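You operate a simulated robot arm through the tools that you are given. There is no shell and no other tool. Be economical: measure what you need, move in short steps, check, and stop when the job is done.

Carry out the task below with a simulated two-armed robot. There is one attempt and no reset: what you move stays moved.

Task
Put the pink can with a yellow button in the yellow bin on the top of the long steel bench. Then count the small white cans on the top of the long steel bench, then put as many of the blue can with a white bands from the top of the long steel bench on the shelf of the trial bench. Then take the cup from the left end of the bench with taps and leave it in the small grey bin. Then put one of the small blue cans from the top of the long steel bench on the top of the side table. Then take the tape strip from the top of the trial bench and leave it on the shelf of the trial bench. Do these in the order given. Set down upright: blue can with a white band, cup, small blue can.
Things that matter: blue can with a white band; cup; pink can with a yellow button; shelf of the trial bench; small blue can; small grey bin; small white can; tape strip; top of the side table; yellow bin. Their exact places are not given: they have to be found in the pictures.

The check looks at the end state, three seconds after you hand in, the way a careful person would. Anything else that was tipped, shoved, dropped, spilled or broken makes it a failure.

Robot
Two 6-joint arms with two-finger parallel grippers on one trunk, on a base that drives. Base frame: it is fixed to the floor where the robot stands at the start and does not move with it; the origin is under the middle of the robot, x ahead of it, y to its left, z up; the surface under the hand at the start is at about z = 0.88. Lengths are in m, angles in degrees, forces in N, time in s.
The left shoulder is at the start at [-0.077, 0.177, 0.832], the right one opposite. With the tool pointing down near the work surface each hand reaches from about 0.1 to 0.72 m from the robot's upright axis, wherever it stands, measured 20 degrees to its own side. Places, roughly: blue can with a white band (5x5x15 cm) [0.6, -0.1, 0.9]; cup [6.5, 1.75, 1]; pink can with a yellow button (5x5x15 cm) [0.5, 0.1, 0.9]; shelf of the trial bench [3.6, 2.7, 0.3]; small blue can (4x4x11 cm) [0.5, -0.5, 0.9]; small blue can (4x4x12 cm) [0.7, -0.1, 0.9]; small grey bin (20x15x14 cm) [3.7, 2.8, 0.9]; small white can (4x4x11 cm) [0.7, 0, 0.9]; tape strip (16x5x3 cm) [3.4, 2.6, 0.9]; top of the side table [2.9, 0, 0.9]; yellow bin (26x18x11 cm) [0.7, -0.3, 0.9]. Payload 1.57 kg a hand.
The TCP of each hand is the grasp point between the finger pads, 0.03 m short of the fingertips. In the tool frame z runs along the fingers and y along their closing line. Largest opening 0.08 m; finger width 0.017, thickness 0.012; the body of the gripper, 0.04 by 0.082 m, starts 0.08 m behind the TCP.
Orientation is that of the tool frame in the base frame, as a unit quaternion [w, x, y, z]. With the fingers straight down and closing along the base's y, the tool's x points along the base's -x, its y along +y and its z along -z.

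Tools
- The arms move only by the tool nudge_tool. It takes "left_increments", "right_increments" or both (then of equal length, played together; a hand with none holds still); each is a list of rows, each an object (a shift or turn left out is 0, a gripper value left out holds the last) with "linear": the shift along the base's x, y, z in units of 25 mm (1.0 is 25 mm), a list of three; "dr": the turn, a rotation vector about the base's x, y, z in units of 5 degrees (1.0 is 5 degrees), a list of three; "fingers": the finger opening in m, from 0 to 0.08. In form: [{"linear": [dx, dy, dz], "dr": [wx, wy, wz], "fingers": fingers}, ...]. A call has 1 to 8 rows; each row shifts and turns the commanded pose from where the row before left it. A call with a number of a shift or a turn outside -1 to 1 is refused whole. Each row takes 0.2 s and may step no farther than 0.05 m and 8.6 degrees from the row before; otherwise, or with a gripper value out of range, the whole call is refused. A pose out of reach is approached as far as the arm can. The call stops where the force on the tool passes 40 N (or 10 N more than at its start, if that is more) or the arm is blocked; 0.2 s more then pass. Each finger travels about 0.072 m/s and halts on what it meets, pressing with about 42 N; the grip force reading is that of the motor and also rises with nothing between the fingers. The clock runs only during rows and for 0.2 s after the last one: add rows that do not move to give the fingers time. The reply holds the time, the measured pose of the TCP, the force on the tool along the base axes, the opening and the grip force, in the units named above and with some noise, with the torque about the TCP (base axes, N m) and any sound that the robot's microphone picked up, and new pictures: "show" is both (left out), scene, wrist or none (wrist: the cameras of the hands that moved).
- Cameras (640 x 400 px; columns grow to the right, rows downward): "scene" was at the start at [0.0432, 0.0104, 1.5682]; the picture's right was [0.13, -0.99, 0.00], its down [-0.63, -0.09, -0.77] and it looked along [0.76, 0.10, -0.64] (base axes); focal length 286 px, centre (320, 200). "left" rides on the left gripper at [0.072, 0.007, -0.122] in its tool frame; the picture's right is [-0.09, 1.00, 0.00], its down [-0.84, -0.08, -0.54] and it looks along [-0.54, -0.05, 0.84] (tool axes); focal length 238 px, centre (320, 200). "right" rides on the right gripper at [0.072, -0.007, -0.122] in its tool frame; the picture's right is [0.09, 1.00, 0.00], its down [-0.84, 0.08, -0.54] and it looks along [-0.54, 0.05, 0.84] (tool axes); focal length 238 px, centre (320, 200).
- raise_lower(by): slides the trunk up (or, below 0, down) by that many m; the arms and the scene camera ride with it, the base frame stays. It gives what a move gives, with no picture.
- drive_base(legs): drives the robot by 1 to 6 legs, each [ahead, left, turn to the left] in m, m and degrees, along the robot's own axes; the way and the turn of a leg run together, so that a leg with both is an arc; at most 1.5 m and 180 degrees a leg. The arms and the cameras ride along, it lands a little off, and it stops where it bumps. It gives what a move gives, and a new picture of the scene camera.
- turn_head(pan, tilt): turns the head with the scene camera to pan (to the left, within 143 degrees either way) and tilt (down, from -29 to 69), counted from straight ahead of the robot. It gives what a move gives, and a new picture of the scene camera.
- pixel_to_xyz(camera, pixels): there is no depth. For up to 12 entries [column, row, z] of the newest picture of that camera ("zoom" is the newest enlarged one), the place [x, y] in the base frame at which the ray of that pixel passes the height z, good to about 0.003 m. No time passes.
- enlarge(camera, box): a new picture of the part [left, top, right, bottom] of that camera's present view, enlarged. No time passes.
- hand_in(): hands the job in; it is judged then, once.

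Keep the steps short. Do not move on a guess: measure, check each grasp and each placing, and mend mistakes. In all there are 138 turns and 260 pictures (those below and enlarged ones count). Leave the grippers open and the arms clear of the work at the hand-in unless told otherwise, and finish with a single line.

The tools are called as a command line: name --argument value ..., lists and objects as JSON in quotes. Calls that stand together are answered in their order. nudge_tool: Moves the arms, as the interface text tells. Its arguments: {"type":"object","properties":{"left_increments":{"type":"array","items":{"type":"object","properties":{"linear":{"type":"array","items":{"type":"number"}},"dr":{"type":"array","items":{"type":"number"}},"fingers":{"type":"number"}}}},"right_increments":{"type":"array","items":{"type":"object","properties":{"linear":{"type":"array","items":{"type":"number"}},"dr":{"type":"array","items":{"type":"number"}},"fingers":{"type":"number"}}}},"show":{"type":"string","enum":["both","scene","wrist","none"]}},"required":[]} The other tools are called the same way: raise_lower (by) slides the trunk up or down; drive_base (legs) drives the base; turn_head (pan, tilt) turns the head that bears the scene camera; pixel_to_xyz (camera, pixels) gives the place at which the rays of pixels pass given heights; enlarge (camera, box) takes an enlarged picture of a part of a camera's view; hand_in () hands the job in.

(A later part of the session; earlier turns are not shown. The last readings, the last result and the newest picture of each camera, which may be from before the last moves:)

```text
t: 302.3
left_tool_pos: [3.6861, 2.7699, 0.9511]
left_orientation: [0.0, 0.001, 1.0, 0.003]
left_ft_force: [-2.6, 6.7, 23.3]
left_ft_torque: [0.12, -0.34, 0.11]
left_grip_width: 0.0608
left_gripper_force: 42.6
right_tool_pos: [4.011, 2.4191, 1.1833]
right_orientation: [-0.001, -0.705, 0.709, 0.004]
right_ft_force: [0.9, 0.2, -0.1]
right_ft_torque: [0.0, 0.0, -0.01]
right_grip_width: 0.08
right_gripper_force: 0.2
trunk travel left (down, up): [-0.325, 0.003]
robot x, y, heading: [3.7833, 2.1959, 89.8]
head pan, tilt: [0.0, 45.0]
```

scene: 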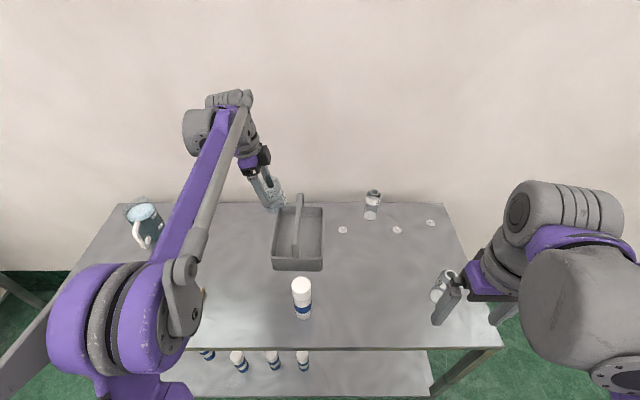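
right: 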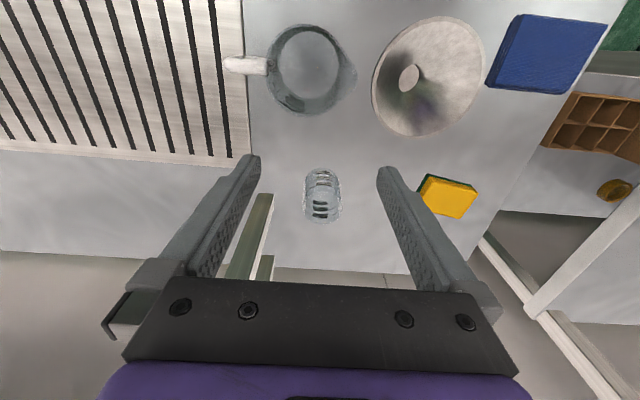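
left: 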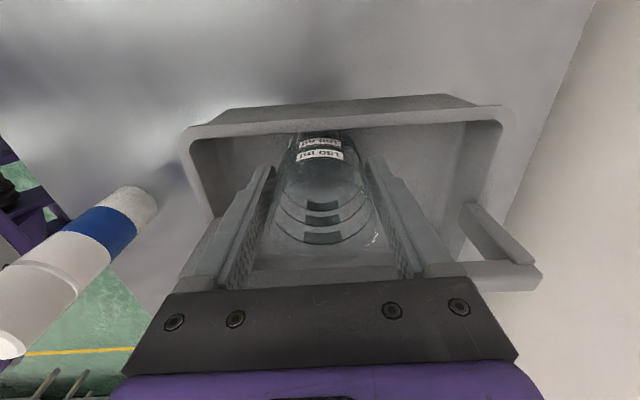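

Contact at about the same base height (0.90), so that's the bin floor. I'll ease off and release.

nudge_tool --left_increments '[{"linear": [0, 0, 0.06]}, {"fingers": 0.066}, {}, {"fingers": 0.074}, {}]' --show "wrist"

enlarge --camera "scene" --box '[262, 190, 332, 250]'

```text
t: 303.5
left_tool_pos: [3.6849, 2.7703, 0.9519]
left_orientation: [0.0, 0.0, 1.0, 0.002]
left_ft_force: [-0.4, 0.3, -0.6]
left_ft_torque: [-0.01, -0.01, 0.01]
left_grip_width: 0.0741
left_gripper_force: 0.0
right_tool_pos: [4.0119, 2.4201, 1.1817]
right_orientation: [-0.001, -0.706, 0.709, 0.004]
right_ft_force: [-0.1, -0.1, -0.5]
right_ft_torque: [-0.02, 0.0, 0.0]
right_grip_width: 0.0801
right_gripper_force: 0.2
trunk travel left (down, up): [-0.325, 0.003]
robot x, y, heading: [3.7844, 2.1953, 89.9]
head pan, tilt: [0.0, 45.0]
```

left: 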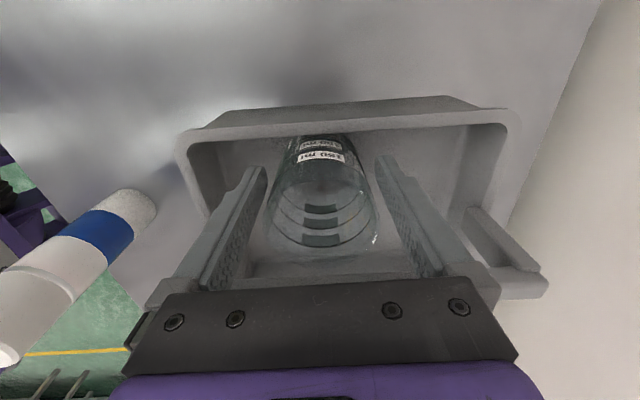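

```text
6.67 times, centred on (297, 220) of scene
```

zoom: 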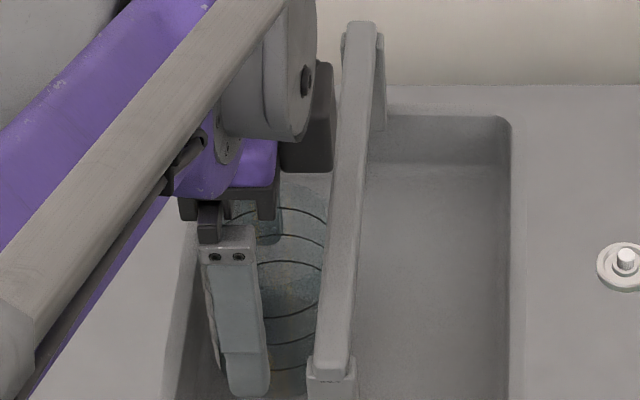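

Released. Now straight up out of the bin, with a slight −x drift.

nudge_tool --left_increments '[{"linear": [0, 0, 0.4]}, {"linear": [-0.05, 0, 1]}, {"linear": [-0.1, 0, 1]}, {"linear": [-0.1, 0, 1]}, {"linear": [-0.2, 0, 1]}, {"linear": [-0.4, -0.3, 1]}, {"linear": [-1, -1, 0.5], "fingers": 0.08}, {"linear": [-1, -1, 0.5]}]' --show "both"

enlarge --camera "scene" --box '[252, 180, 342, 280]'

```text
t: 305.3
left_tool_pos: [3.6145, 2.7116, 1.1097]
left_orientation: [0.0, 0.0, 1.0, 0.002]
left_ft_force: [-0.8, -0.2, -0.3]
left_ft_torque: [0.02, 0.02, -0.04]
left_grip_width: 0.08
left_gripper_force: 0.0
right_tool_pos: [4.0123, 2.4185, 1.1813]
right_orientation: [-0.001, -0.705, 0.709, 0.005]
right_ft_force: [-0.1, -1.0, -0.4]
right_ft_torque: [-0.02, 0.01, 0.01]
right_grip_width: 0.0799
right_gripper_force: 0.0
trunk travel left (down, up): [-0.325, 0.003]
robot x, y, heading: [3.7797, 2.1964, 90.0]
head pan, tilt: [0.0, 45.0]
```

scene: 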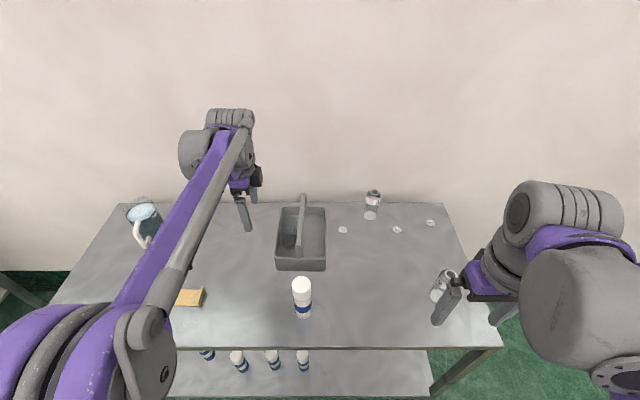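
left: 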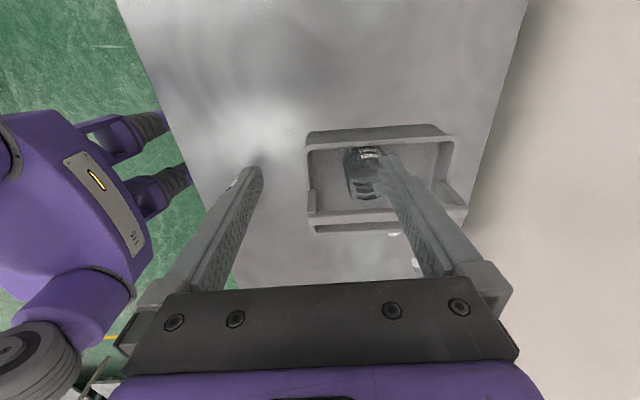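

```text
4.00 times, centred on (297, 230) of scene
```

zoom: 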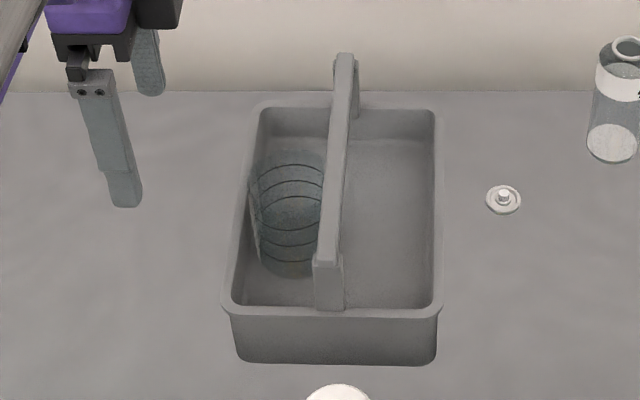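

The cup stands upright in the grey bin. Next is the small blue can at about (0.7, −0.1) on the long bench, reached from that bench's far side. I'll drive there: back off, slide along −x, turn to heading 180, slide to y≈0.

drive_base --legs '[[-0.6, 0, 0], [0, 1.2, 0], [0, 1.1, 0], [0, 0, 90], [0, 1.1, 0], [0, 0.45, 0]]'

turn_head --pan 0 --tilt 42

```text
t: 346.2
left_tool_pos: [0.8806, -0.0649, 1.1103]
left_orientation: [-0.001, -0.69, 0.724, 0.001]
left_ft_force: [0.3, -0.8, -0.3]
left_ft_torque: [-0.02, 0.01, 0.02]
left_grip_width: 0.0796
left_gripper_force: 0.1
right_tool_pos: [1.1911, 0.3181, 1.1826]
right_orientation: [0.003, 1.0, -0.027, -0.003]
right_ft_force: [1.0, 0.8, -0.5]
right_ft_torque: [-0.01, 0.03, 0.01]
right_grip_width: 0.0799
right_gripper_force: 0.0
trunk travel left (down, up): [-0.325, 0.003]
robot x, y, heading: [1.4017, 0.0781, 177.1]
head pan, tilt: [0.0, 45.0]
```

scene: 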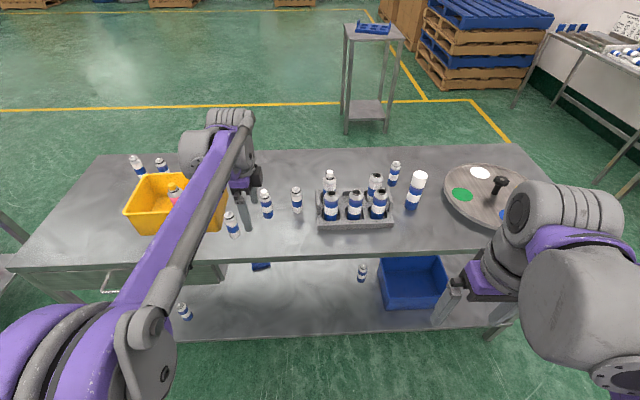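

```text
t: 346.8
left_tool_pos: [0.8821, -0.0659, 1.1097]
left_orientation: [-0.002, -0.691, 0.723, 0.002]
left_ft_force: [0.8, -0.4, -0.3]
left_ft_torque: [0.02, -0.01, 0.0]
left_grip_width: 0.0799
left_gripper_force: 0.1
right_tool_pos: [1.1918, 0.3165, 1.1829]
right_orientation: [0.004, 1.0, -0.025, -0.002]
right_ft_force: [0.0, 0.9, 0.6]
right_ft_torque: [-0.02, -0.03, -0.02]
right_grip_width: 0.0798
right_gripper_force: 0.0
trunk travel left (down, up): [-0.325, 0.003]
robot x, y, heading: [1.4048, 0.0836, 177.1]
head pan, tilt: [0.0, 42.0]
```

scene: 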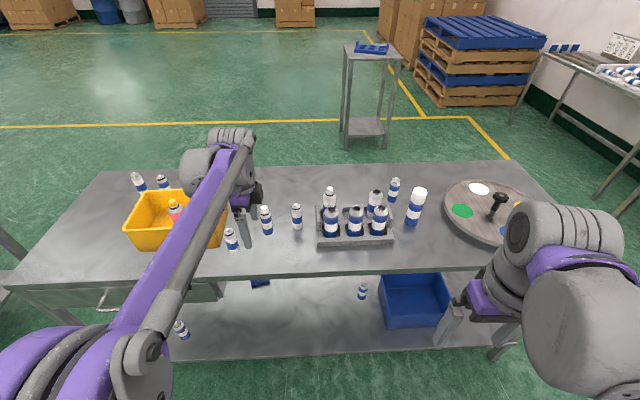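

enlarge --camera "scene" --box '[210, 170, 330, 260]'

pixel_to_xyz --camera "scene" --pixels '[[267, 232, 0.88], [265, 208, 1.0], [233, 247, 0.88], [230, 230, 0.99], [297, 227, 0.88], [296, 207, 0.99], [210, 232, 0.99]]'

```text
4.44 times, centred on (270, 215) of scene
```

zoom: 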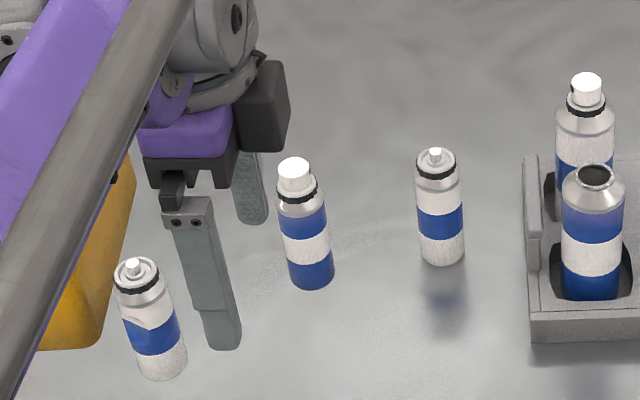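

```text
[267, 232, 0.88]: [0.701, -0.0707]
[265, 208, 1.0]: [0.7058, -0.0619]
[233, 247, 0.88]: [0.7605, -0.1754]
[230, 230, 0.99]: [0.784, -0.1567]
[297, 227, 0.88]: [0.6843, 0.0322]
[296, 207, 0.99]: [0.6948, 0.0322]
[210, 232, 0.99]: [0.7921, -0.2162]
```

The small blue can is at about (0.70, −0.067), with neighbours 0.1 m away. The left hand is nearest. I'll drive ahead 0.15 and look from its wrist.

drive_base --legs '[[0.15, 0, 2.9]]'

nudge_tool --left_increments '[{"linear": [0, 0, -0.2]}, {}]' --show "wrist"

```text
t: 348.2
left_tool_pos: [0.7446, -0.0886, 1.1097]
left_orientation: [0.001, 0.71, -0.704, -0.001]
left_ft_force: [0.6, -0.1, -0.1]
left_ft_torque: [-0.01, -0.03, 0.06]
left_grip_width: 0.0801
left_gripper_force: 0.0
right_tool_pos: [1.0337, 0.3103, 1.1819]
right_orientation: [0.004, 1.0, 0.0, -0.003]
right_ft_force: [0.0, -0.1, 0.8]
right_ft_torque: [0.0, 0.0, -0.03]
right_grip_width: 0.0797
right_gripper_force: 0.0
trunk travel left (down, up): [-0.325, 0.003]
robot x, y, heading: [1.2543, 0.0822, -179.9]
head pan, tilt: [0.0, 42.0]
```

scene: 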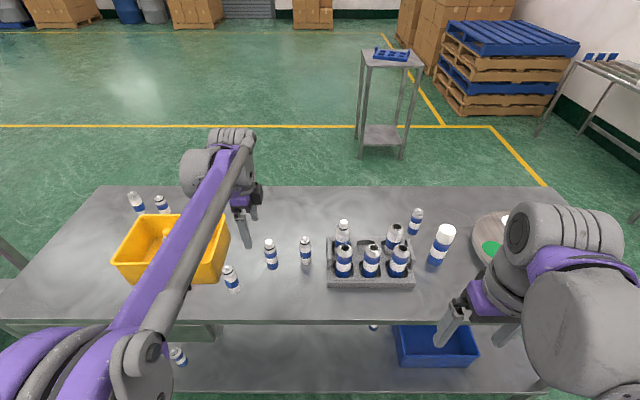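

```text
t: 348.8
left_tool_pos: [0.7443, -0.089, 1.1057]
left_orientation: [0.001, 0.709, -0.705, -0.001]
left_ft_force: [0.6, 0.3, -0.3]
left_ft_torque: [0.0, -0.03, 0.01]
left_grip_width: 0.0801
left_gripper_force: 0.1
right_tool_pos: [1.0336, 0.3087, 1.1826]
right_orientation: [0.003, 1.0, 0.0, -0.002]
right_ft_force: [1.0, -0.1, 0.2]
right_ft_torque: [0.0, 0.0, 0.0]
right_grip_width: 0.0802
right_gripper_force: 0.1
trunk travel left (down, up): [-0.325, 0.003]
robot x, y, heading: [1.256, 0.0789, -179.8]
head pan, tilt: [0.0, 42.0]
```

left: 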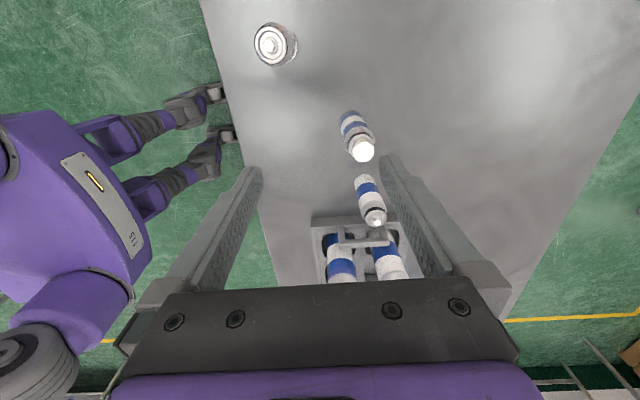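

pixel_to_xyz --camera "left" --pixels '[[349, 119, 0.88], [362, 149, 1.0], [364, 182, 0.88], [375, 218, 0.99], [270, 45, 0.99]]'

pixel_to_xyz --camera "scene" --pixels '[[272, 267, 0.88], [269, 241, 1.0], [307, 262, 0.88], [305, 240, 0.99], [234, 290, 0.88], [229, 268, 0.99]]'

```text
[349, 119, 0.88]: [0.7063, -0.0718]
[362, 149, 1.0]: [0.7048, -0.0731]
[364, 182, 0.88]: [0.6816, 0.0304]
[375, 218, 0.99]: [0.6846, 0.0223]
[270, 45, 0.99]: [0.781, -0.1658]
```

```text
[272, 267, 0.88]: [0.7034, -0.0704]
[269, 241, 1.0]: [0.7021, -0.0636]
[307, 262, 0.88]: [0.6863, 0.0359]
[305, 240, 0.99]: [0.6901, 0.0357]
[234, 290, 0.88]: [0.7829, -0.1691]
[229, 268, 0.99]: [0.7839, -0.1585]
```

Small blue can at (0.704, −0.069). I'll align over it, descend to z≈0.95 and close.

nudge_tool --left_increments '[{"linear": [-0.8, 0.4, 0]}, {"linear": [-0.8, 0.4, 0]}, {"linear": [0, 0, -0.6]}, {"linear": [0, 0, -1]}, {"linear": [0, 0, -1]}, {}]' --show "wrist"

```text
t: 350.2
left_tool_pos: [0.7031, -0.0686, 1.0401]
left_orientation: [0.001, 0.709, -0.705, -0.002]
left_ft_force: [0.6, -1.1, -0.2]
left_ft_torque: [0.03, 0.02, -0.01]
left_grip_width: 0.08
left_gripper_force: 0.1
right_tool_pos: [1.0333, 0.3098, 1.1835]
right_orientation: [0.004, 1.0, 0.0, -0.002]
right_ft_force: [-0.5, 1.0, -0.1]
right_ft_torque: [0.01, -0.04, 0.0]
right_grip_width: 0.0801
right_gripper_force: 0.1
trunk travel left (down, up): [-0.325, 0.003]
robot x, y, heading: [1.2601, 0.0824, -179.8]
head pan, tilt: [0.0, 42.0]
```

left: 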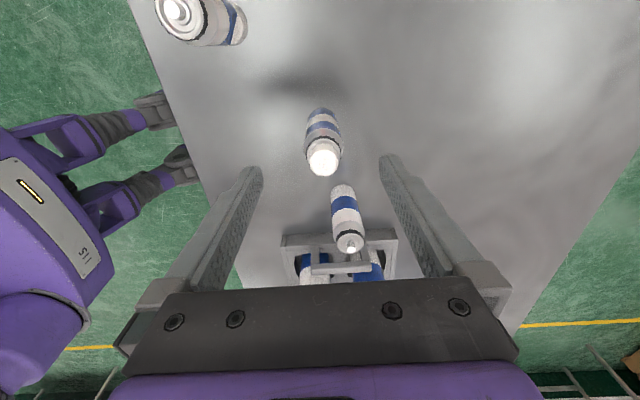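

Well centred. Down 9 cm and close.

nudge_tool --left_increments '[{"linear": [0, 0, -1]}, {"linear": [0, 0, -1]}, {"linear": [0, 0, -1]}, {"linear": [0, 0, -0.7]}, {}, {"fingers": 0.02}, {}, {}]' --show "wrist"

```text
t: 352.0
left_tool_pos: [0.7037, -0.0693, 0.9465]
left_orientation: [0.001, 0.71, -0.704, -0.001]
left_ft_force: [0.8, 0.1, 0.9]
left_ft_torque: [-0.02, -0.08, 0.02]
left_grip_width: 0.034
left_gripper_force: 38.4
right_tool_pos: [1.0326, 0.3102, 1.1828]
right_orientation: [0.004, 1.0, 0.0, -0.003]
right_ft_force: [0.5, 0.0, 0.7]
right_ft_torque: [0.03, 0.01, 0.04]
right_grip_width: 0.0799
right_gripper_force: 0.0
trunk travel left (down, up): [-0.325, 0.003]
robot x, y, heading: [1.2577, 0.0818, -179.5]
head pan, tilt: [0.0, 42.0]
```

left: 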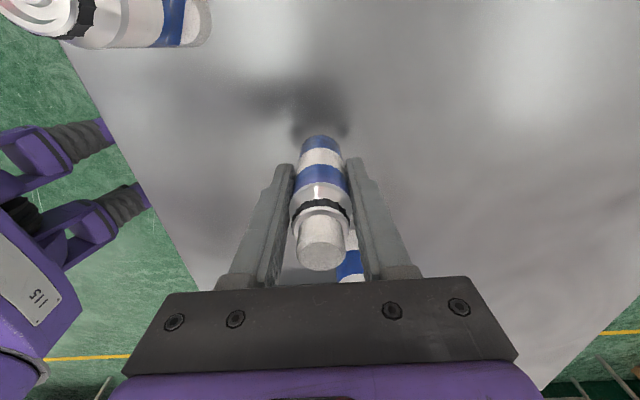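

Gripped. I'll lift, back off, and turn to face the side table.

nudge_tool --left_increments '[{"linear": [0, 0, 0.6]}, {"linear": [0, 0, 1]}, {"linear": [0, 0, 1]}, {"linear": [0, 0, 1]}, {"linear": [0, 0, 1]}, {"linear": [0, 0, 1]}, {"linear": [0.5, 0, 1]}, {"linear": [1, 0, 0]}]' --show "wrist"

drive_base --legs '[[-0.35, 0, 0], [0, 0, 180]]'

turn_head --pan 0 --tilt 30

enlarge --camera "scene" --box '[160, 100, 480, 300]'

```text
t: 353.8
left_tool_pos: [0.742, -0.0685, 1.1155]
left_orientation: [0.001, 0.709, -0.706, -0.001]
left_ft_force: [0.5, 0.4, -1.0]
left_ft_torque: [0.01, 0.03, 0.02]
left_grip_width: 0.0337
left_gripper_force: 41.1
right_tool_pos: [1.0342, 0.3095, 1.1817]
right_orientation: [0.003, 1.0, 0.0, -0.003]
right_ft_force: [0.9, 0.4, -0.3]
right_ft_torque: [-0.01, -0.01, 0.0]
right_grip_width: 0.08
right_gripper_force: 0.0
trunk travel left (down, up): [-0.325, 0.003]
robot x, y, heading: [1.2594, 0.0809, -179.7]
head pan, tilt: [0.0, 42.0]
```

left: 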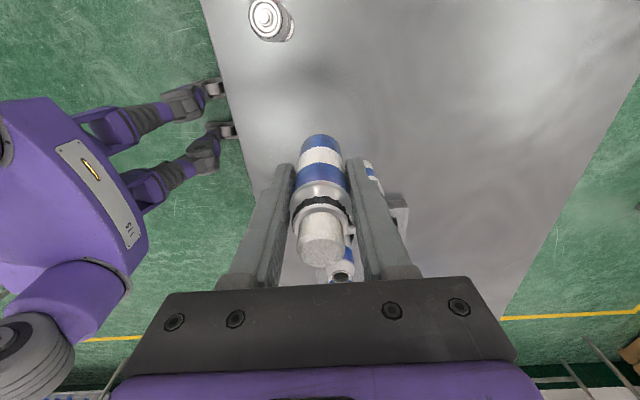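

```text
t: 363.4
left_tool_pos: [2.1407, 0.2077, 1.114]
left_orientation: [0.002, 0.721, 0.693, 0.002]
left_ft_force: [-0.4, 0.4, -0.9]
left_ft_torque: [0.02, 0.0, 0.01]
left_grip_width: 0.0336
left_gripper_force: 41.0
right_tool_pos: [1.8315, -0.1559, 1.183]
right_orientation: [0.002, 0.024, 1.0, 0.004]
right_ft_force: [-0.8, -0.4, -0.4]
right_ft_torque: [0.02, 0.01, 0.03]
right_grip_width: 0.0798
right_gripper_force: 0.1
trunk travel left (down, up): [-0.325, 0.003]
robot x, y, heading: [1.6164, 0.0805, -2.3]
head pan, tilt: [0.0, 42.0]
```

scene: 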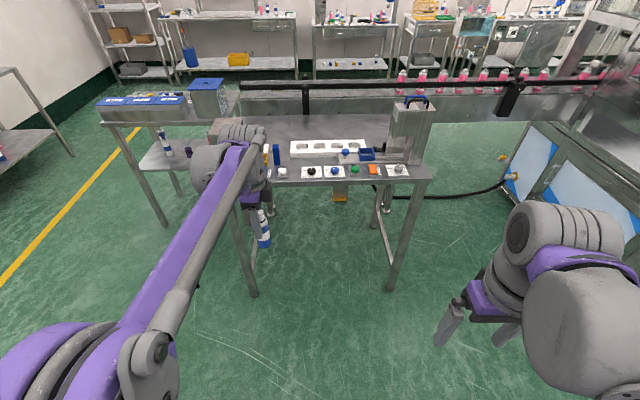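

```text
t: 364.1
left_tool_pos: [2.141, 0.208, 1.1145]
left_orientation: [0.0, 0.721, 0.693, 0.002]
left_ft_force: [0.5, -0.1, -1.5]
left_ft_torque: [0.02, -0.03, -0.01]
left_grip_width: 0.0336
left_gripper_force: 41.2
right_tool_pos: [1.8318, -0.1562, 1.1825]
right_orientation: [0.002, 0.022, 1.0, 0.004]
right_ft_force: [0.0, 0.0, 0.6]
right_ft_torque: [0.01, -0.01, -0.02]
right_grip_width: 0.0799
right_gripper_force: 0.1
trunk travel left (down, up): [-0.325, 0.003]
robot x, y, heading: [1.6202, 0.0816, -2.1]
head pan, tilt: [0.0, 30.0]
```

scene: 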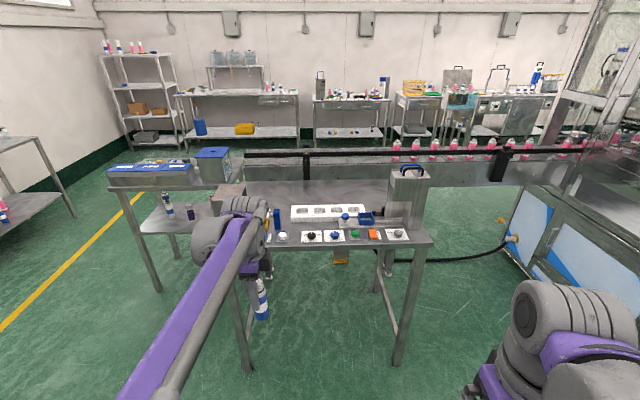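

```text
2.00 times, centred on (320, 200) of scene
```

zoom: 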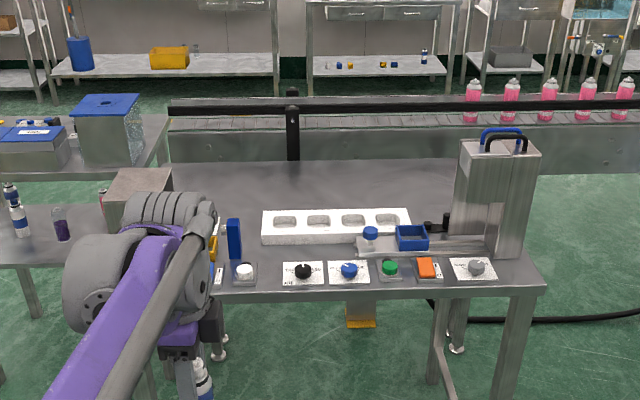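

pixel_to_xyz --camera "scene" --pixels '[[270, 247, 0.88], [432, 247, 0.88], [291, 221, 0.88], [291, 207, 0.92], [362, 207, 0.92], [250, 182, 0.88], [385, 182, 0.88], [385, 205, 0.88], [282, 241, 0.88], [300, 195, 0.88], [350, 195, 0.88]]'

nudge_tool --left_increments '[{"linear": [-0.5, 1, 0.5]}, {"linear": [-1, 1, 0.5]}, {"linear": [-1, 1, 0]}, {"linear": [-1, 1, 0]}, {"linear": [-1, 1, 0]}, {"linear": [-1, 1, 0]}, {"linear": [0, 1, 0]}, {"linear": [0, 1, 0]}]' --show "scene"

enlarge --camera "scene" --box '[200, 140, 460, 270]'

```text
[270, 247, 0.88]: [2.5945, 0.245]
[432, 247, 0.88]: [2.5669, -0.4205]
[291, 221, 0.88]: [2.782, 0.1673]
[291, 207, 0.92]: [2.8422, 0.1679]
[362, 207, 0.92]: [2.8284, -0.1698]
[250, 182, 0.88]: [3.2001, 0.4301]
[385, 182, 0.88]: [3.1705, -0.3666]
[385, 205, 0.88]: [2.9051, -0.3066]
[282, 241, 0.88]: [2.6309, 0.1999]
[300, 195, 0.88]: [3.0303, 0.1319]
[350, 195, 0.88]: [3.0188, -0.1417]
```

```text
t: 365.9
left_tool_pos: [2.0043, 0.4077, 1.1398]
left_orientation: [0.001, 0.721, 0.693, 0.002]
left_ft_force: [-1.2, 0.5, 0.0]
left_ft_torque: [0.02, 0.01, -0.01]
left_grip_width: 0.0333
left_gripper_force: 41.0
right_tool_pos: [1.8319, -0.1553, 1.1817]
right_orientation: [0.003, 0.023, 1.0, 0.003]
right_ft_force: [-0.4, 0.2, 1.2]
right_ft_torque: [0.01, -0.02, 0.01]
right_grip_width: 0.0799
right_gripper_force: 0.1
trunk travel left (down, up): [-0.325, 0.003]
robot x, y, heading: [1.6169, 0.0793, -2.2]
head pan, tilt: [0.0, 30.0]
```

scene: 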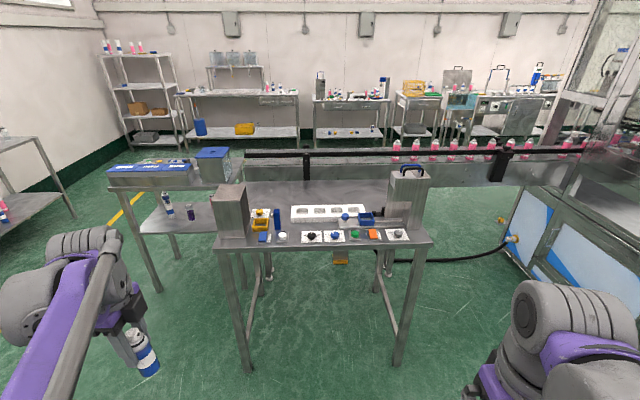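

```text
2.46 times, centred on (330, 205) of scene
```

zoom: 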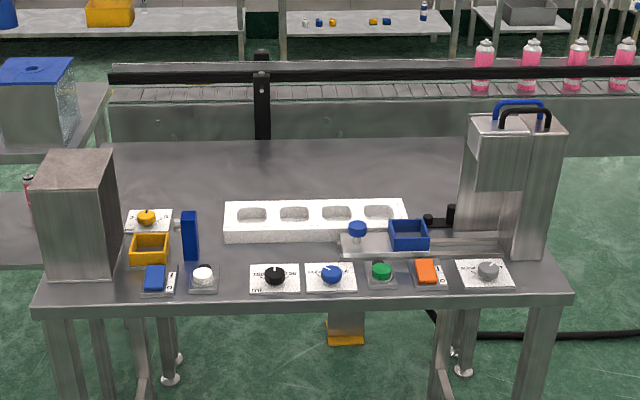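

The side table's free area lies behind the white block (x ≈ 2.9–3.15). Steel boxes stand at both ends and buttons along the front, which I must not touch. I'll bring the can back in front of me and drive up.

nudge_tool --left_increments '[{"linear": [0, -1, 0.3]}, {"linear": [0, -1, 0.3]}, {"linear": [0, -1, 0]}, {"linear": [0, -1, 0]}, {"linear": [0, -1, 0]}, {"linear": [0, -1, 0]}, {"linear": [0, -1, 0]}, {"linear": [0, -1, 0]}]' --show "none"

drive_base --legs '[[0.3, -0.08, 2.2], [0.4, 0, 0]]'

turn_head --pan 0 --tilt 50

```text
t: 367.7
left_tool_pos: [2.0026, 0.2062, 1.1539]
left_orientation: [0.001, 0.721, 0.693, 0.002]
left_ft_force: [0.3, 0.0, -0.4]
left_ft_torque: [-0.02, 0.01, -0.05]
left_grip_width: 0.0334
left_gripper_force: 41.2
right_tool_pos: [1.8316, -0.1567, 1.182]
right_orientation: [0.002, 0.023, 1.0, 0.003]
right_ft_force: [0.5, -0.4, -0.4]
right_ft_torque: [-0.01, 0.03, 0.0]
right_grip_width: 0.0803
right_gripper_force: 0.1
trunk travel left (down, up): [-0.325, 0.003]
robot x, y, heading: [1.6191, 0.082, -2.4]
head pan, tilt: [0.0, 30.0]
```

```text
t: 371.9
left_tool_pos: [2.696, 0.1281, 1.1539]
left_orientation: [0.002, 0.71, 0.704, 0.001]
left_ft_force: [-0.1, 0.4, -1.4]
left_ft_torque: [0.0, 0.02, 0.01]
left_grip_width: 0.0334
left_gripper_force: 41.2
right_tool_pos: [2.5364, -0.2403, 1.1827]
right_orientation: [0.002, 0.008, 1.0, 0.003]
right_ft_force: [-1.0, -0.4, -0.2]
right_ft_torque: [0.02, -0.01, 0.02]
right_grip_width: 0.0802
right_gripper_force: 0.1
trunk travel left (down, up): [-0.325, 0.003]
robot x, y, heading: [2.3174, -0.0099, -0.6]
head pan, tilt: [0.0, 30.0]
```

scene: 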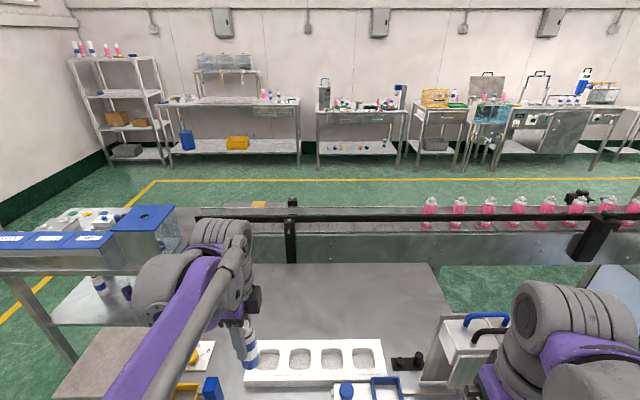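

```text
t: 372.7
left_tool_pos: [2.6974, 0.1283, 1.1545]
left_orientation: [0.001, 0.71, 0.704, 0.002]
left_ft_force: [0.3, -1.1, -1.4]
left_ft_torque: [0.02, -0.03, -0.02]
left_grip_width: 0.0335
left_gripper_force: 41.1
right_tool_pos: [2.5376, -0.2399, 1.1825]
right_orientation: [0.002, 0.008, 1.0, 0.003]
right_ft_force: [0.1, -0.4, 0.0]
right_ft_torque: [0.0, 0.01, -0.02]
right_grip_width: 0.08
right_gripper_force: 0.0
trunk travel left (down, up): [-0.325, 0.003]
robot x, y, heading: [2.3188, -0.0111, -0.6]
head pan, tilt: [0.0, 50.0]
```

scene: 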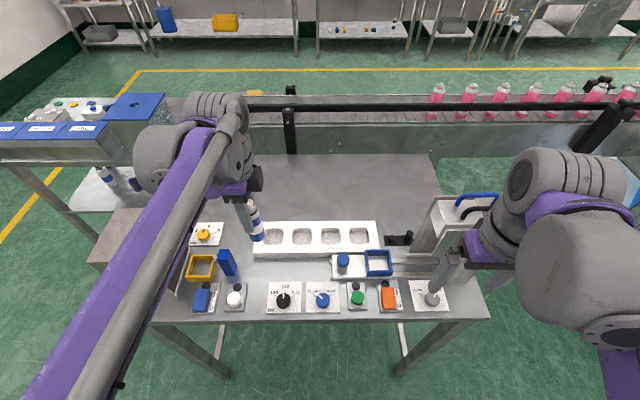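

pixel_to_xyz --camera "scene" --pixels '[[300, 222, 0.92], [300, 222, 0.88], [260, 222, 0.92], [300, 195, 0.88], [300, 205, 0.88], [300, 154, 0.88], [436, 210, 0.88], [290, 110, 1.1], [205, 230, 0.9]]'

```text
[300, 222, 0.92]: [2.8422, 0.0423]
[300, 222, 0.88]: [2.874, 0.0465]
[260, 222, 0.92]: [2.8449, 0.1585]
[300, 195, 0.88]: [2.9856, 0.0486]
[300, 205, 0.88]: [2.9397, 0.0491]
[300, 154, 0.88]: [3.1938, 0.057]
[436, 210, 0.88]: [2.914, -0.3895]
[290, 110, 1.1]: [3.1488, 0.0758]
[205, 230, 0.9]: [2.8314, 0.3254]
```

I'll place it at about (2.97, 0.07), behind the block. Drive 0.05 closer and move out over the free spot.

drive_base --legs '[[0.05, 0, 0.5]]'

nudge_tool --left_increments '[{"linear": [1, -0.3, -0.4]}, {"linear": [1, -0.3, -0.4]}, {"linear": [1, -0.3, -0.4]}, {"linear": [1, -0.3, -0.4]}, {"linear": [1, -0.3, -0.4]}, {"linear": [1, -0.3, -0.5]}, {"linear": [1, -0.3, -0.5]}, {"linear": [1, -0.2, -0.5]}]' --show "both"

```text
t: 373.6
left_tool_pos: [2.7432, 0.1301, 1.153]
left_orientation: [0.002, 0.708, 0.706, 0.002]
left_ft_force: [-0.2, 0.1, -0.9]
left_ft_torque: [0.05, 0.03, 0.01]
left_grip_width: 0.0336
left_gripper_force: 41.5
right_tool_pos: [2.5836, -0.2379, 1.182]
right_orientation: [0.003, 0.004, 1.0, 0.003]
right_ft_force: [0.0, 0.0, 0.4]
right_ft_torque: [-0.03, 0.02, 0.01]
right_grip_width: 0.08
right_gripper_force: 0.1
trunk travel left (down, up): [-0.325, 0.003]
robot x, y, heading: [2.3664, -0.0093, -0.2]
head pan, tilt: [0.0, 50.0]
```

scene: 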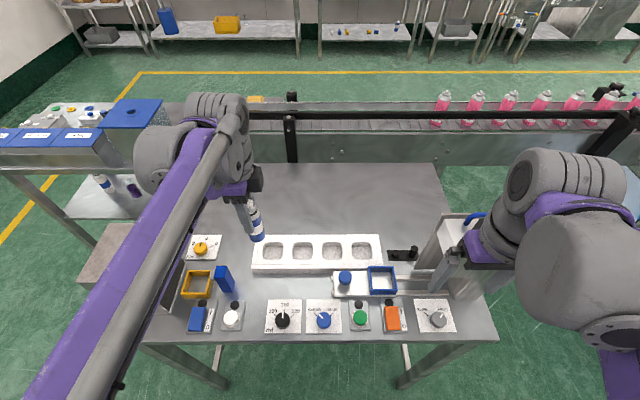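

```text
t: 375.4
left_tool_pos: [2.9469, 0.0739, 1.0653]
left_orientation: [0.001, 0.708, 0.707, 0.0]
left_ft_force: [0.5, 0.3, -1.0]
left_ft_torque: [-0.02, 0.02, -0.01]
left_grip_width: 0.0333
left_gripper_force: 41.4
right_tool_pos: [2.5869, -0.2383, 1.1811]
right_orientation: [0.002, 0.004, 1.0, 0.004]
right_ft_force: [0.2, -0.5, 0.5]
right_ft_torque: [0.06, 0.0, -0.01]
right_grip_width: 0.0797
right_gripper_force: 0.1
trunk travel left (down, up): [-0.325, 0.003]
robot x, y, heading: [2.368, -0.0118, -0.2]
head pan, tilt: [0.0, 50.0]
```

scene: 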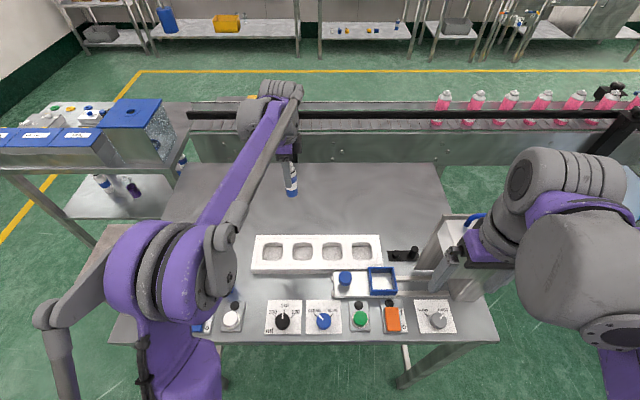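
left: 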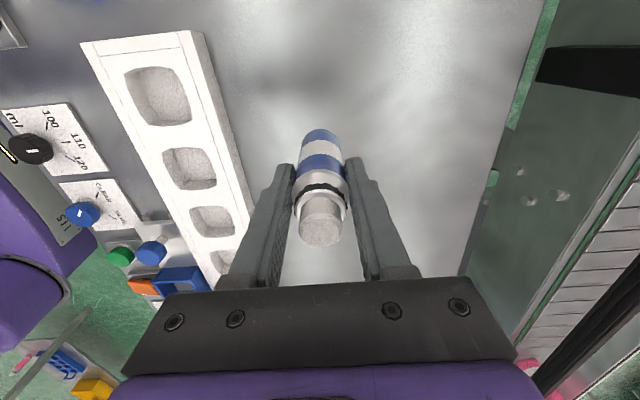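

The left elbow is now near the steel box on the table's left end. I'll check its clearance before lowering.

enlarge --camera "scene" --box '[30, 190, 290, 350]'

pixel_to_xyz --camera "scene" --pixels '[[112, 270, 1.0], [112, 270, 1.1], [235, 270, 1.0], [235, 270, 1.1], [180, 225, 1.05], [180, 315, 1.0], [100, 240, 1.08], [170, 270, 1.05]]'

```text
2.46 times, centred on (160, 270) of scene
```

zoom: 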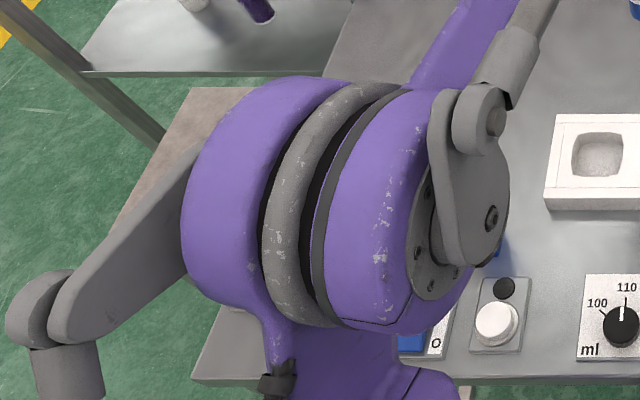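

```text
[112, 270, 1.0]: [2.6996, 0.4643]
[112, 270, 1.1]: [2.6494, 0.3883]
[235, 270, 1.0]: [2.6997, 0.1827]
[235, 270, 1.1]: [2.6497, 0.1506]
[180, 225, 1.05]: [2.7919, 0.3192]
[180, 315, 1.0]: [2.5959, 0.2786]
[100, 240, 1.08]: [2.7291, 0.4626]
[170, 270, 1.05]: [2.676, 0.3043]
```

The elbow clears the box for now (its bottom is at about 1.1), but lowering could bring it close. I'll shift the robot 0.1 m to the right first (the spot at y≈−0.03 is also free), then lower in stages.

drive_base --legs '[[0, -0.1, 0]]'

nudge_tool --left_increments '[{"linear": [0.4, 0, -0.8]}, {"linear": [0.4, 0, -0.8]}, {"linear": [0, 0, -0.8]}, {}]' --show "both"

```text
t: 377.0
left_tool_pos: [2.9454, -0.0266, 1.0663]
left_orientation: [0.002, 0.708, 0.707, 0.002]
left_ft_force: [-0.4, -0.8, -0.9]
left_ft_torque: [0.0, -0.03, 0.01]
left_grip_width: 0.0335
left_gripper_force: 41.1
right_tool_pos: [2.5877, -0.3406, 1.1819]
right_orientation: [0.002, 0.004, 1.0, 0.005]
right_ft_force: [0.5, 0.6, 0.1]
right_ft_torque: [-0.01, 0.02, 0.02]
right_grip_width: 0.0798
right_gripper_force: 0.0
trunk travel left (down, up): [-0.325, 0.003]
robot x, y, heading: [2.3645, -0.1116, 0.0]
head pan, tilt: [0.0, 50.0]
```

scene: 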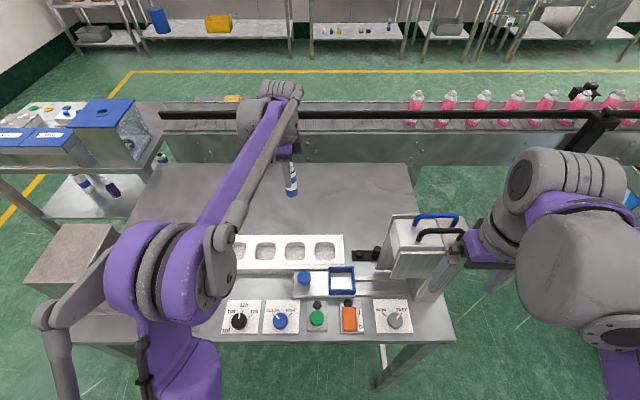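

```text
t: 378.0
left_tool_pos: [2.9648, -0.0276, 1.0053]
left_orientation: [0.002, 0.708, 0.707, 0.001]
left_ft_force: [-0.8, 0.0, -1.6]
left_ft_torque: [-0.02, 0.0, 0.0]
left_grip_width: 0.0333
left_gripper_force: 41.2
right_tool_pos: [2.5876, -0.34, 1.1835]
right_orientation: [0.002, 0.003, 1.0, 0.003]
right_ft_force: [-0.3, -0.5, 1.0]
right_ft_torque: [0.02, -0.01, 0.0]
right_grip_width: 0.08
right_gripper_force: 0.0
trunk travel left (down, up): [-0.325, 0.003]
robot x, y, heading: [2.3654, -0.1111, -0.1]
head pan, tilt: [0.0, 50.0]
```

scene: 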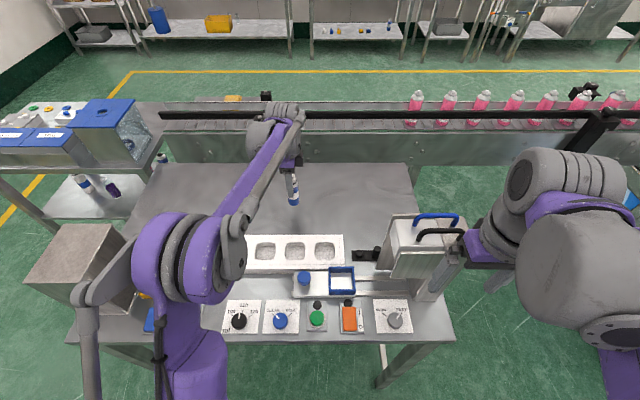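
left: 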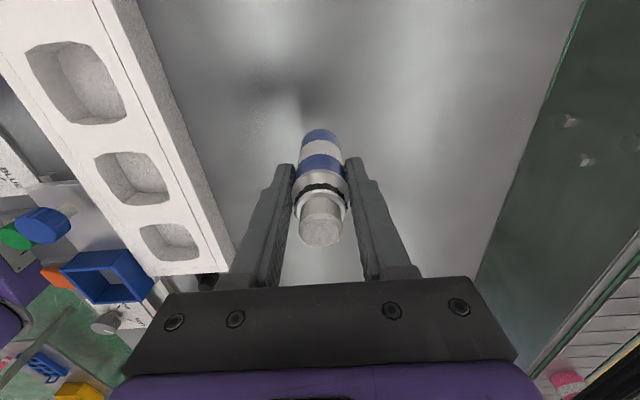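

The linkage beside the elbow is near the steel box. I'll shift another 0.08 m right for margin, then lower further.

drive_base --legs '[[0, -0.08, 0]]'

nudge_tool --left_increments '[{"linear": [0, 0, -0.8]}, {"linear": [0, 0, -0.8]}, {}]' --show "both"

```text
t: 379.4
left_tool_pos: [2.9636, -0.1073, 1.0049]
left_orientation: [0.001, 0.707, 0.707, 0.002]
left_ft_force: [-0.2, -0.5, -0.2]
left_ft_torque: [0.0, -0.02, 0.0]
left_grip_width: 0.0332
left_gripper_force: 41.7
right_tool_pos: [2.5865, -0.4197, 1.1822]
right_orientation: [0.002, 0.003, 1.0, 0.004]
right_ft_force: [0.2, -0.3, 0.5]
right_ft_torque: [-0.01, 0.01, 0.01]
right_grip_width: 0.08
right_gripper_force: 0.0
trunk travel left (down, up): [-0.325, 0.003]
robot x, y, heading: [2.3612, -0.1881, -0.3]
head pan, tilt: [0.0, 50.0]
```

scene: 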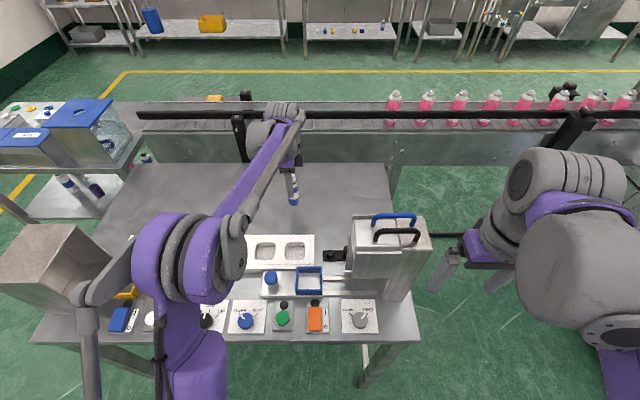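

```text
t: 379.9
left_tool_pos: [2.9647, -0.1089, 0.9819]
left_orientation: [0.002, 0.707, 0.707, 0.002]
left_ft_force: [-0.3, 1.0, 21.2]
left_ft_torque: [-0.01, 0.52, -0.02]
left_grip_width: 0.0334
left_gripper_force: 41.2
right_tool_pos: [2.5859, -0.42, 1.1824]
right_orientation: [0.004, 0.002, 1.0, 0.003]
right_ft_force: [-0.1, -0.1, -0.1]
right_ft_torque: [-0.01, 0.01, 0.02]
right_grip_width: 0.08
right_gripper_force: 0.1
trunk travel left (down, up): [-0.325, 0.003]
robot x, y, heading: [2.3647, -0.1922, -0.1]
head pan, tilt: [0.0, 50.0]
stopped in row 2 (left hand): the force on the tool passed its limit at 61 N (the readings are from after the stop); the commanded pose is now the measured one
```

scene: 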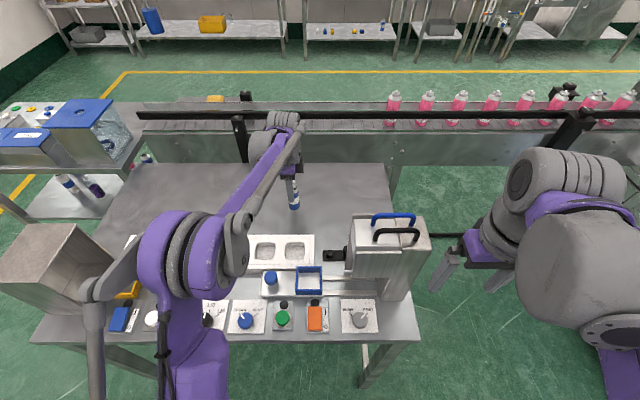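
left: 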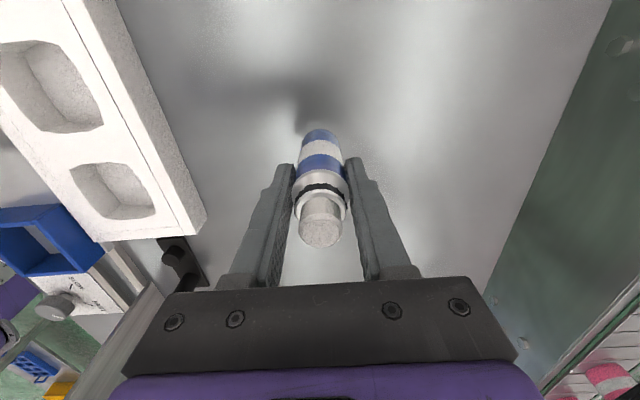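

It stopped on contact with the can bottom at about z 0.915. Before letting go I'll check whether this table top really is that high, by matching the block's corner in both cameras.

pixel_to_xyz --camera "left" --pixels '[[205, 212, 0.9], [205, 212, 0.92], [205, 212, 0.94], [205, 212, 0.96], [293, 128, 0.88], [293, 128, 0.915]]'

pixel_to_xyz --camera "scene" --pixels '[[314, 236, 0.9], [314, 236, 0.92], [314, 236, 0.94], [314, 236, 0.96], [294, 208, 0.88], [294, 208, 0.915]]'

enlarge --camera "scene" --box '[250, 150, 350, 250]'

enlarge --camera "left" --box '[240, 80, 400, 200]'

```text
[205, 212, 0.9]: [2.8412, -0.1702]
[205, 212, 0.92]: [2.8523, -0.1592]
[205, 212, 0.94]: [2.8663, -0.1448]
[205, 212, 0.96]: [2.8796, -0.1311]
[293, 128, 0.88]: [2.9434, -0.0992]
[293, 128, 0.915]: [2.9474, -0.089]
```

```text
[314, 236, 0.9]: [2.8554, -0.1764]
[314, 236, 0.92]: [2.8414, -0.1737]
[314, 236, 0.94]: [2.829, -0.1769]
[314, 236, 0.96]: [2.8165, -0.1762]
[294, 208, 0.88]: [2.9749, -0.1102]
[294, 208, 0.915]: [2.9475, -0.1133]
```

```text
4.00 times, centred on (300, 200) of scene
```

zoom: 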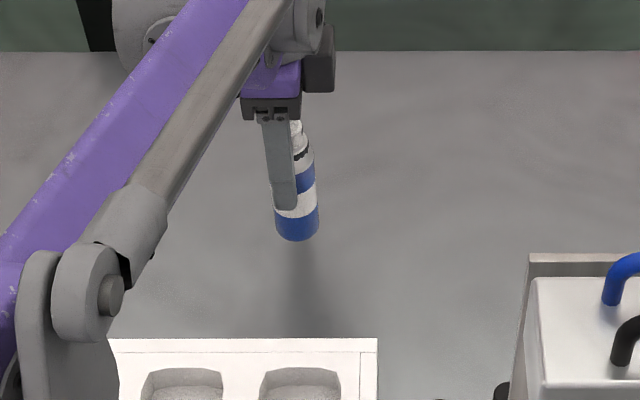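

```text
3.33 times, centred on (320, 140) of left
```

zoom: 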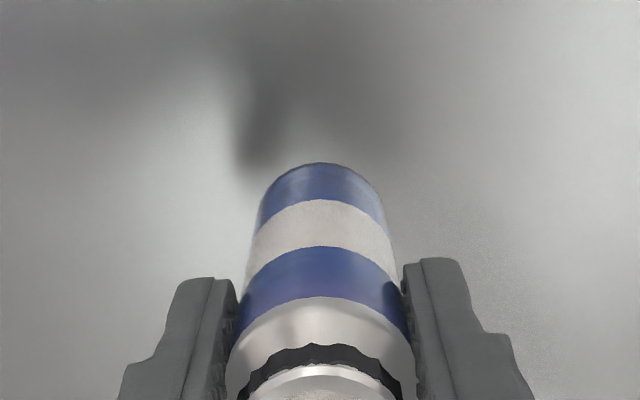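

pixel_to_xyz --camera "left" --pixels '[[320, 129, 0.88], [320, 129, 0.9], [320, 129, 0.915], [320, 244, 1.03], [320, 244, 1.015], [320, 244, 1.0]]'

pixel_to_xyz --camera "scene" --pixels '[[297, 202, 0.952], [294, 210, 0.88], [294, 210, 0.9], [294, 210, 0.915], [303, 187, 1.0]]'

```text
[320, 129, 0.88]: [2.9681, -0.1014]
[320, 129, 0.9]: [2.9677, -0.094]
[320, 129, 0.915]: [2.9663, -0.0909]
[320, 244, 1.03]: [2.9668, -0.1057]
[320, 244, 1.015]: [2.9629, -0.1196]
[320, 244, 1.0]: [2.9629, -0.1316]
```

```text
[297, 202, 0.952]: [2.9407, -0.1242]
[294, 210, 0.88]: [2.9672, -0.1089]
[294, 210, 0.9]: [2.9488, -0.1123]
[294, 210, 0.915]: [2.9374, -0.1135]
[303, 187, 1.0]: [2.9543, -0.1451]
```

Measured from both cameras the can bottom is at about 0.90. The can slid some 2 cm down in the grip, so the contact is with the table top itself. I'll ease off 1 mm and open.

nudge_tool --left_increments '[{"linear": [0, 0, 0.04]}, {}]' --show "none"

```text
t: 380.5
left_tool_pos: [2.9644, -0.1072, 0.9821]
left_orientation: [0.003, 0.707, 0.707, 0.001]
left_ft_force: [5.3, 0.7, 21.0]
left_ft_torque: [-0.05, -0.63, 0.06]
left_grip_width: 0.0331
left_gripper_force: 41.6
right_tool_pos: [2.5868, -0.419, 1.1819]
right_orientation: [0.002, 0.004, 1.0, 0.003]
right_ft_force: [-0.7, -1.1, -0.6]
right_ft_torque: [0.02, -0.01, -0.03]
right_grip_width: 0.0799
right_gripper_force: 0.1
trunk travel left (down, up): [-0.325, 0.003]
robot x, y, heading: [2.3702, -0.194, -0.0]
head pan, tilt: [0.0, 50.0]
```

nudge_tool --left_increments '[{"linear": [0, 0, 0.04]}, {}]' --show "none"

```text
t: 381.1
left_tool_pos: [2.9641, -0.1081, 0.982]
left_orientation: [0.002, 0.707, 0.707, 0.001]
left_ft_force: [3.9, 0.5, 16.2]
left_ft_torque: [-0.02, -0.64, 0.03]
left_grip_width: 0.0331
left_gripper_force: 41.7
right_tool_pos: [2.5866, -0.4191, 1.1816]
right_orientation: [0.003, 0.004, 1.0, 0.003]
right_ft_force: [-0.4, -0.7, 0.1]
right_ft_torque: [0.02, 0.02, -0.02]
right_grip_width: 0.08
right_gripper_force: 0.0
trunk travel left (down, up): [-0.325, 0.003]
robot x, y, heading: [2.3641, -0.1902, -0.5]
head pan, tilt: [0.0, 50.0]
```

nudge_tool --left_increments '[{"linear": [0, 0, 0.08]}, {}]' --show "none"

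```text
t: 381.7
left_tool_pos: [2.9655, -0.1074, 0.9825]
left_orientation: [0.002, 0.707, 0.707, 0.001]
left_ft_force: [-0.2, 0.7, -0.7]
left_ft_torque: [0.02, 0.03, 0.0]
left_grip_width: 0.0333
left_gripper_force: 41.2
right_tool_pos: [2.5877, -0.4195, 1.1823]
right_orientation: [0.002, 0.004, 1.0, 0.003]
right_ft_force: [-0.2, -0.7, 0.7]
right_ft_torque: [0.0, -0.02, -0.05]
right_grip_width: 0.0796
right_gripper_force: 0.1
trunk travel left (down, up): [-0.325, 0.003]
robot x, y, heading: [2.3699, -0.1947, -0.2]
head pan, tilt: [0.0, 50.0]
```

Just off contact now. Open, then look.

nudge_tool --left_increments '[{"fingers": 0.045}, {}, {"fingers": 0.08}, {}, {}]' --show "wrist"

enlarge --camera "scene" --box '[250, 150, 350, 250]'

```text
t: 382.9
left_tool_pos: [2.9649, -0.1072, 0.9839]
left_orientation: [0.002, 0.707, 0.707, 0.001]
left_ft_force: [1.1, 0.6, 0.3]
left_ft_torque: [0.01, -0.01, -0.03]
left_grip_width: 0.08
left_gripper_force: 0.1
right_tool_pos: [2.5866, -0.4198, 1.1829]
right_orientation: [0.002, 0.003, 1.0, 0.003]
right_ft_force: [-0.2, 0.0, -1.7]
right_ft_torque: [-0.02, 0.01, 0.0]
right_grip_width: 0.08
right_gripper_force: 0.1
trunk travel left (down, up): [-0.325, 0.003]
robot x, y, heading: [2.3652, -0.1947, -0.2]
head pan, tilt: [0.0, 50.0]
```

left: 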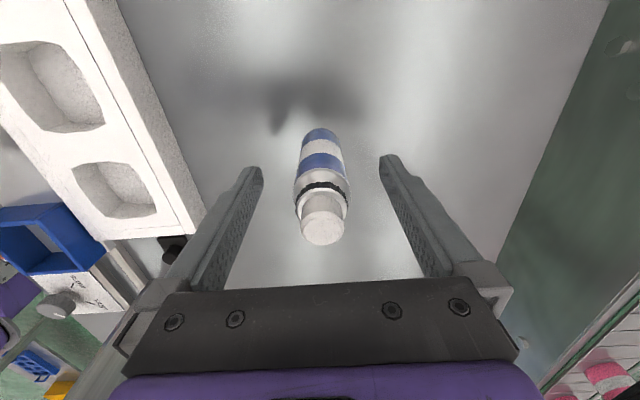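

```text
4.00 times, centred on (300, 200) of scene
```

zoom: 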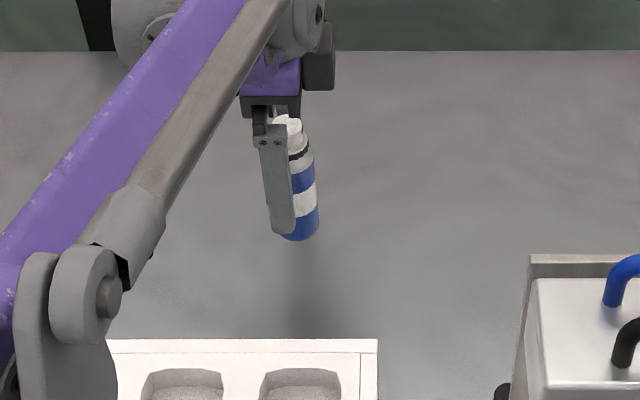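

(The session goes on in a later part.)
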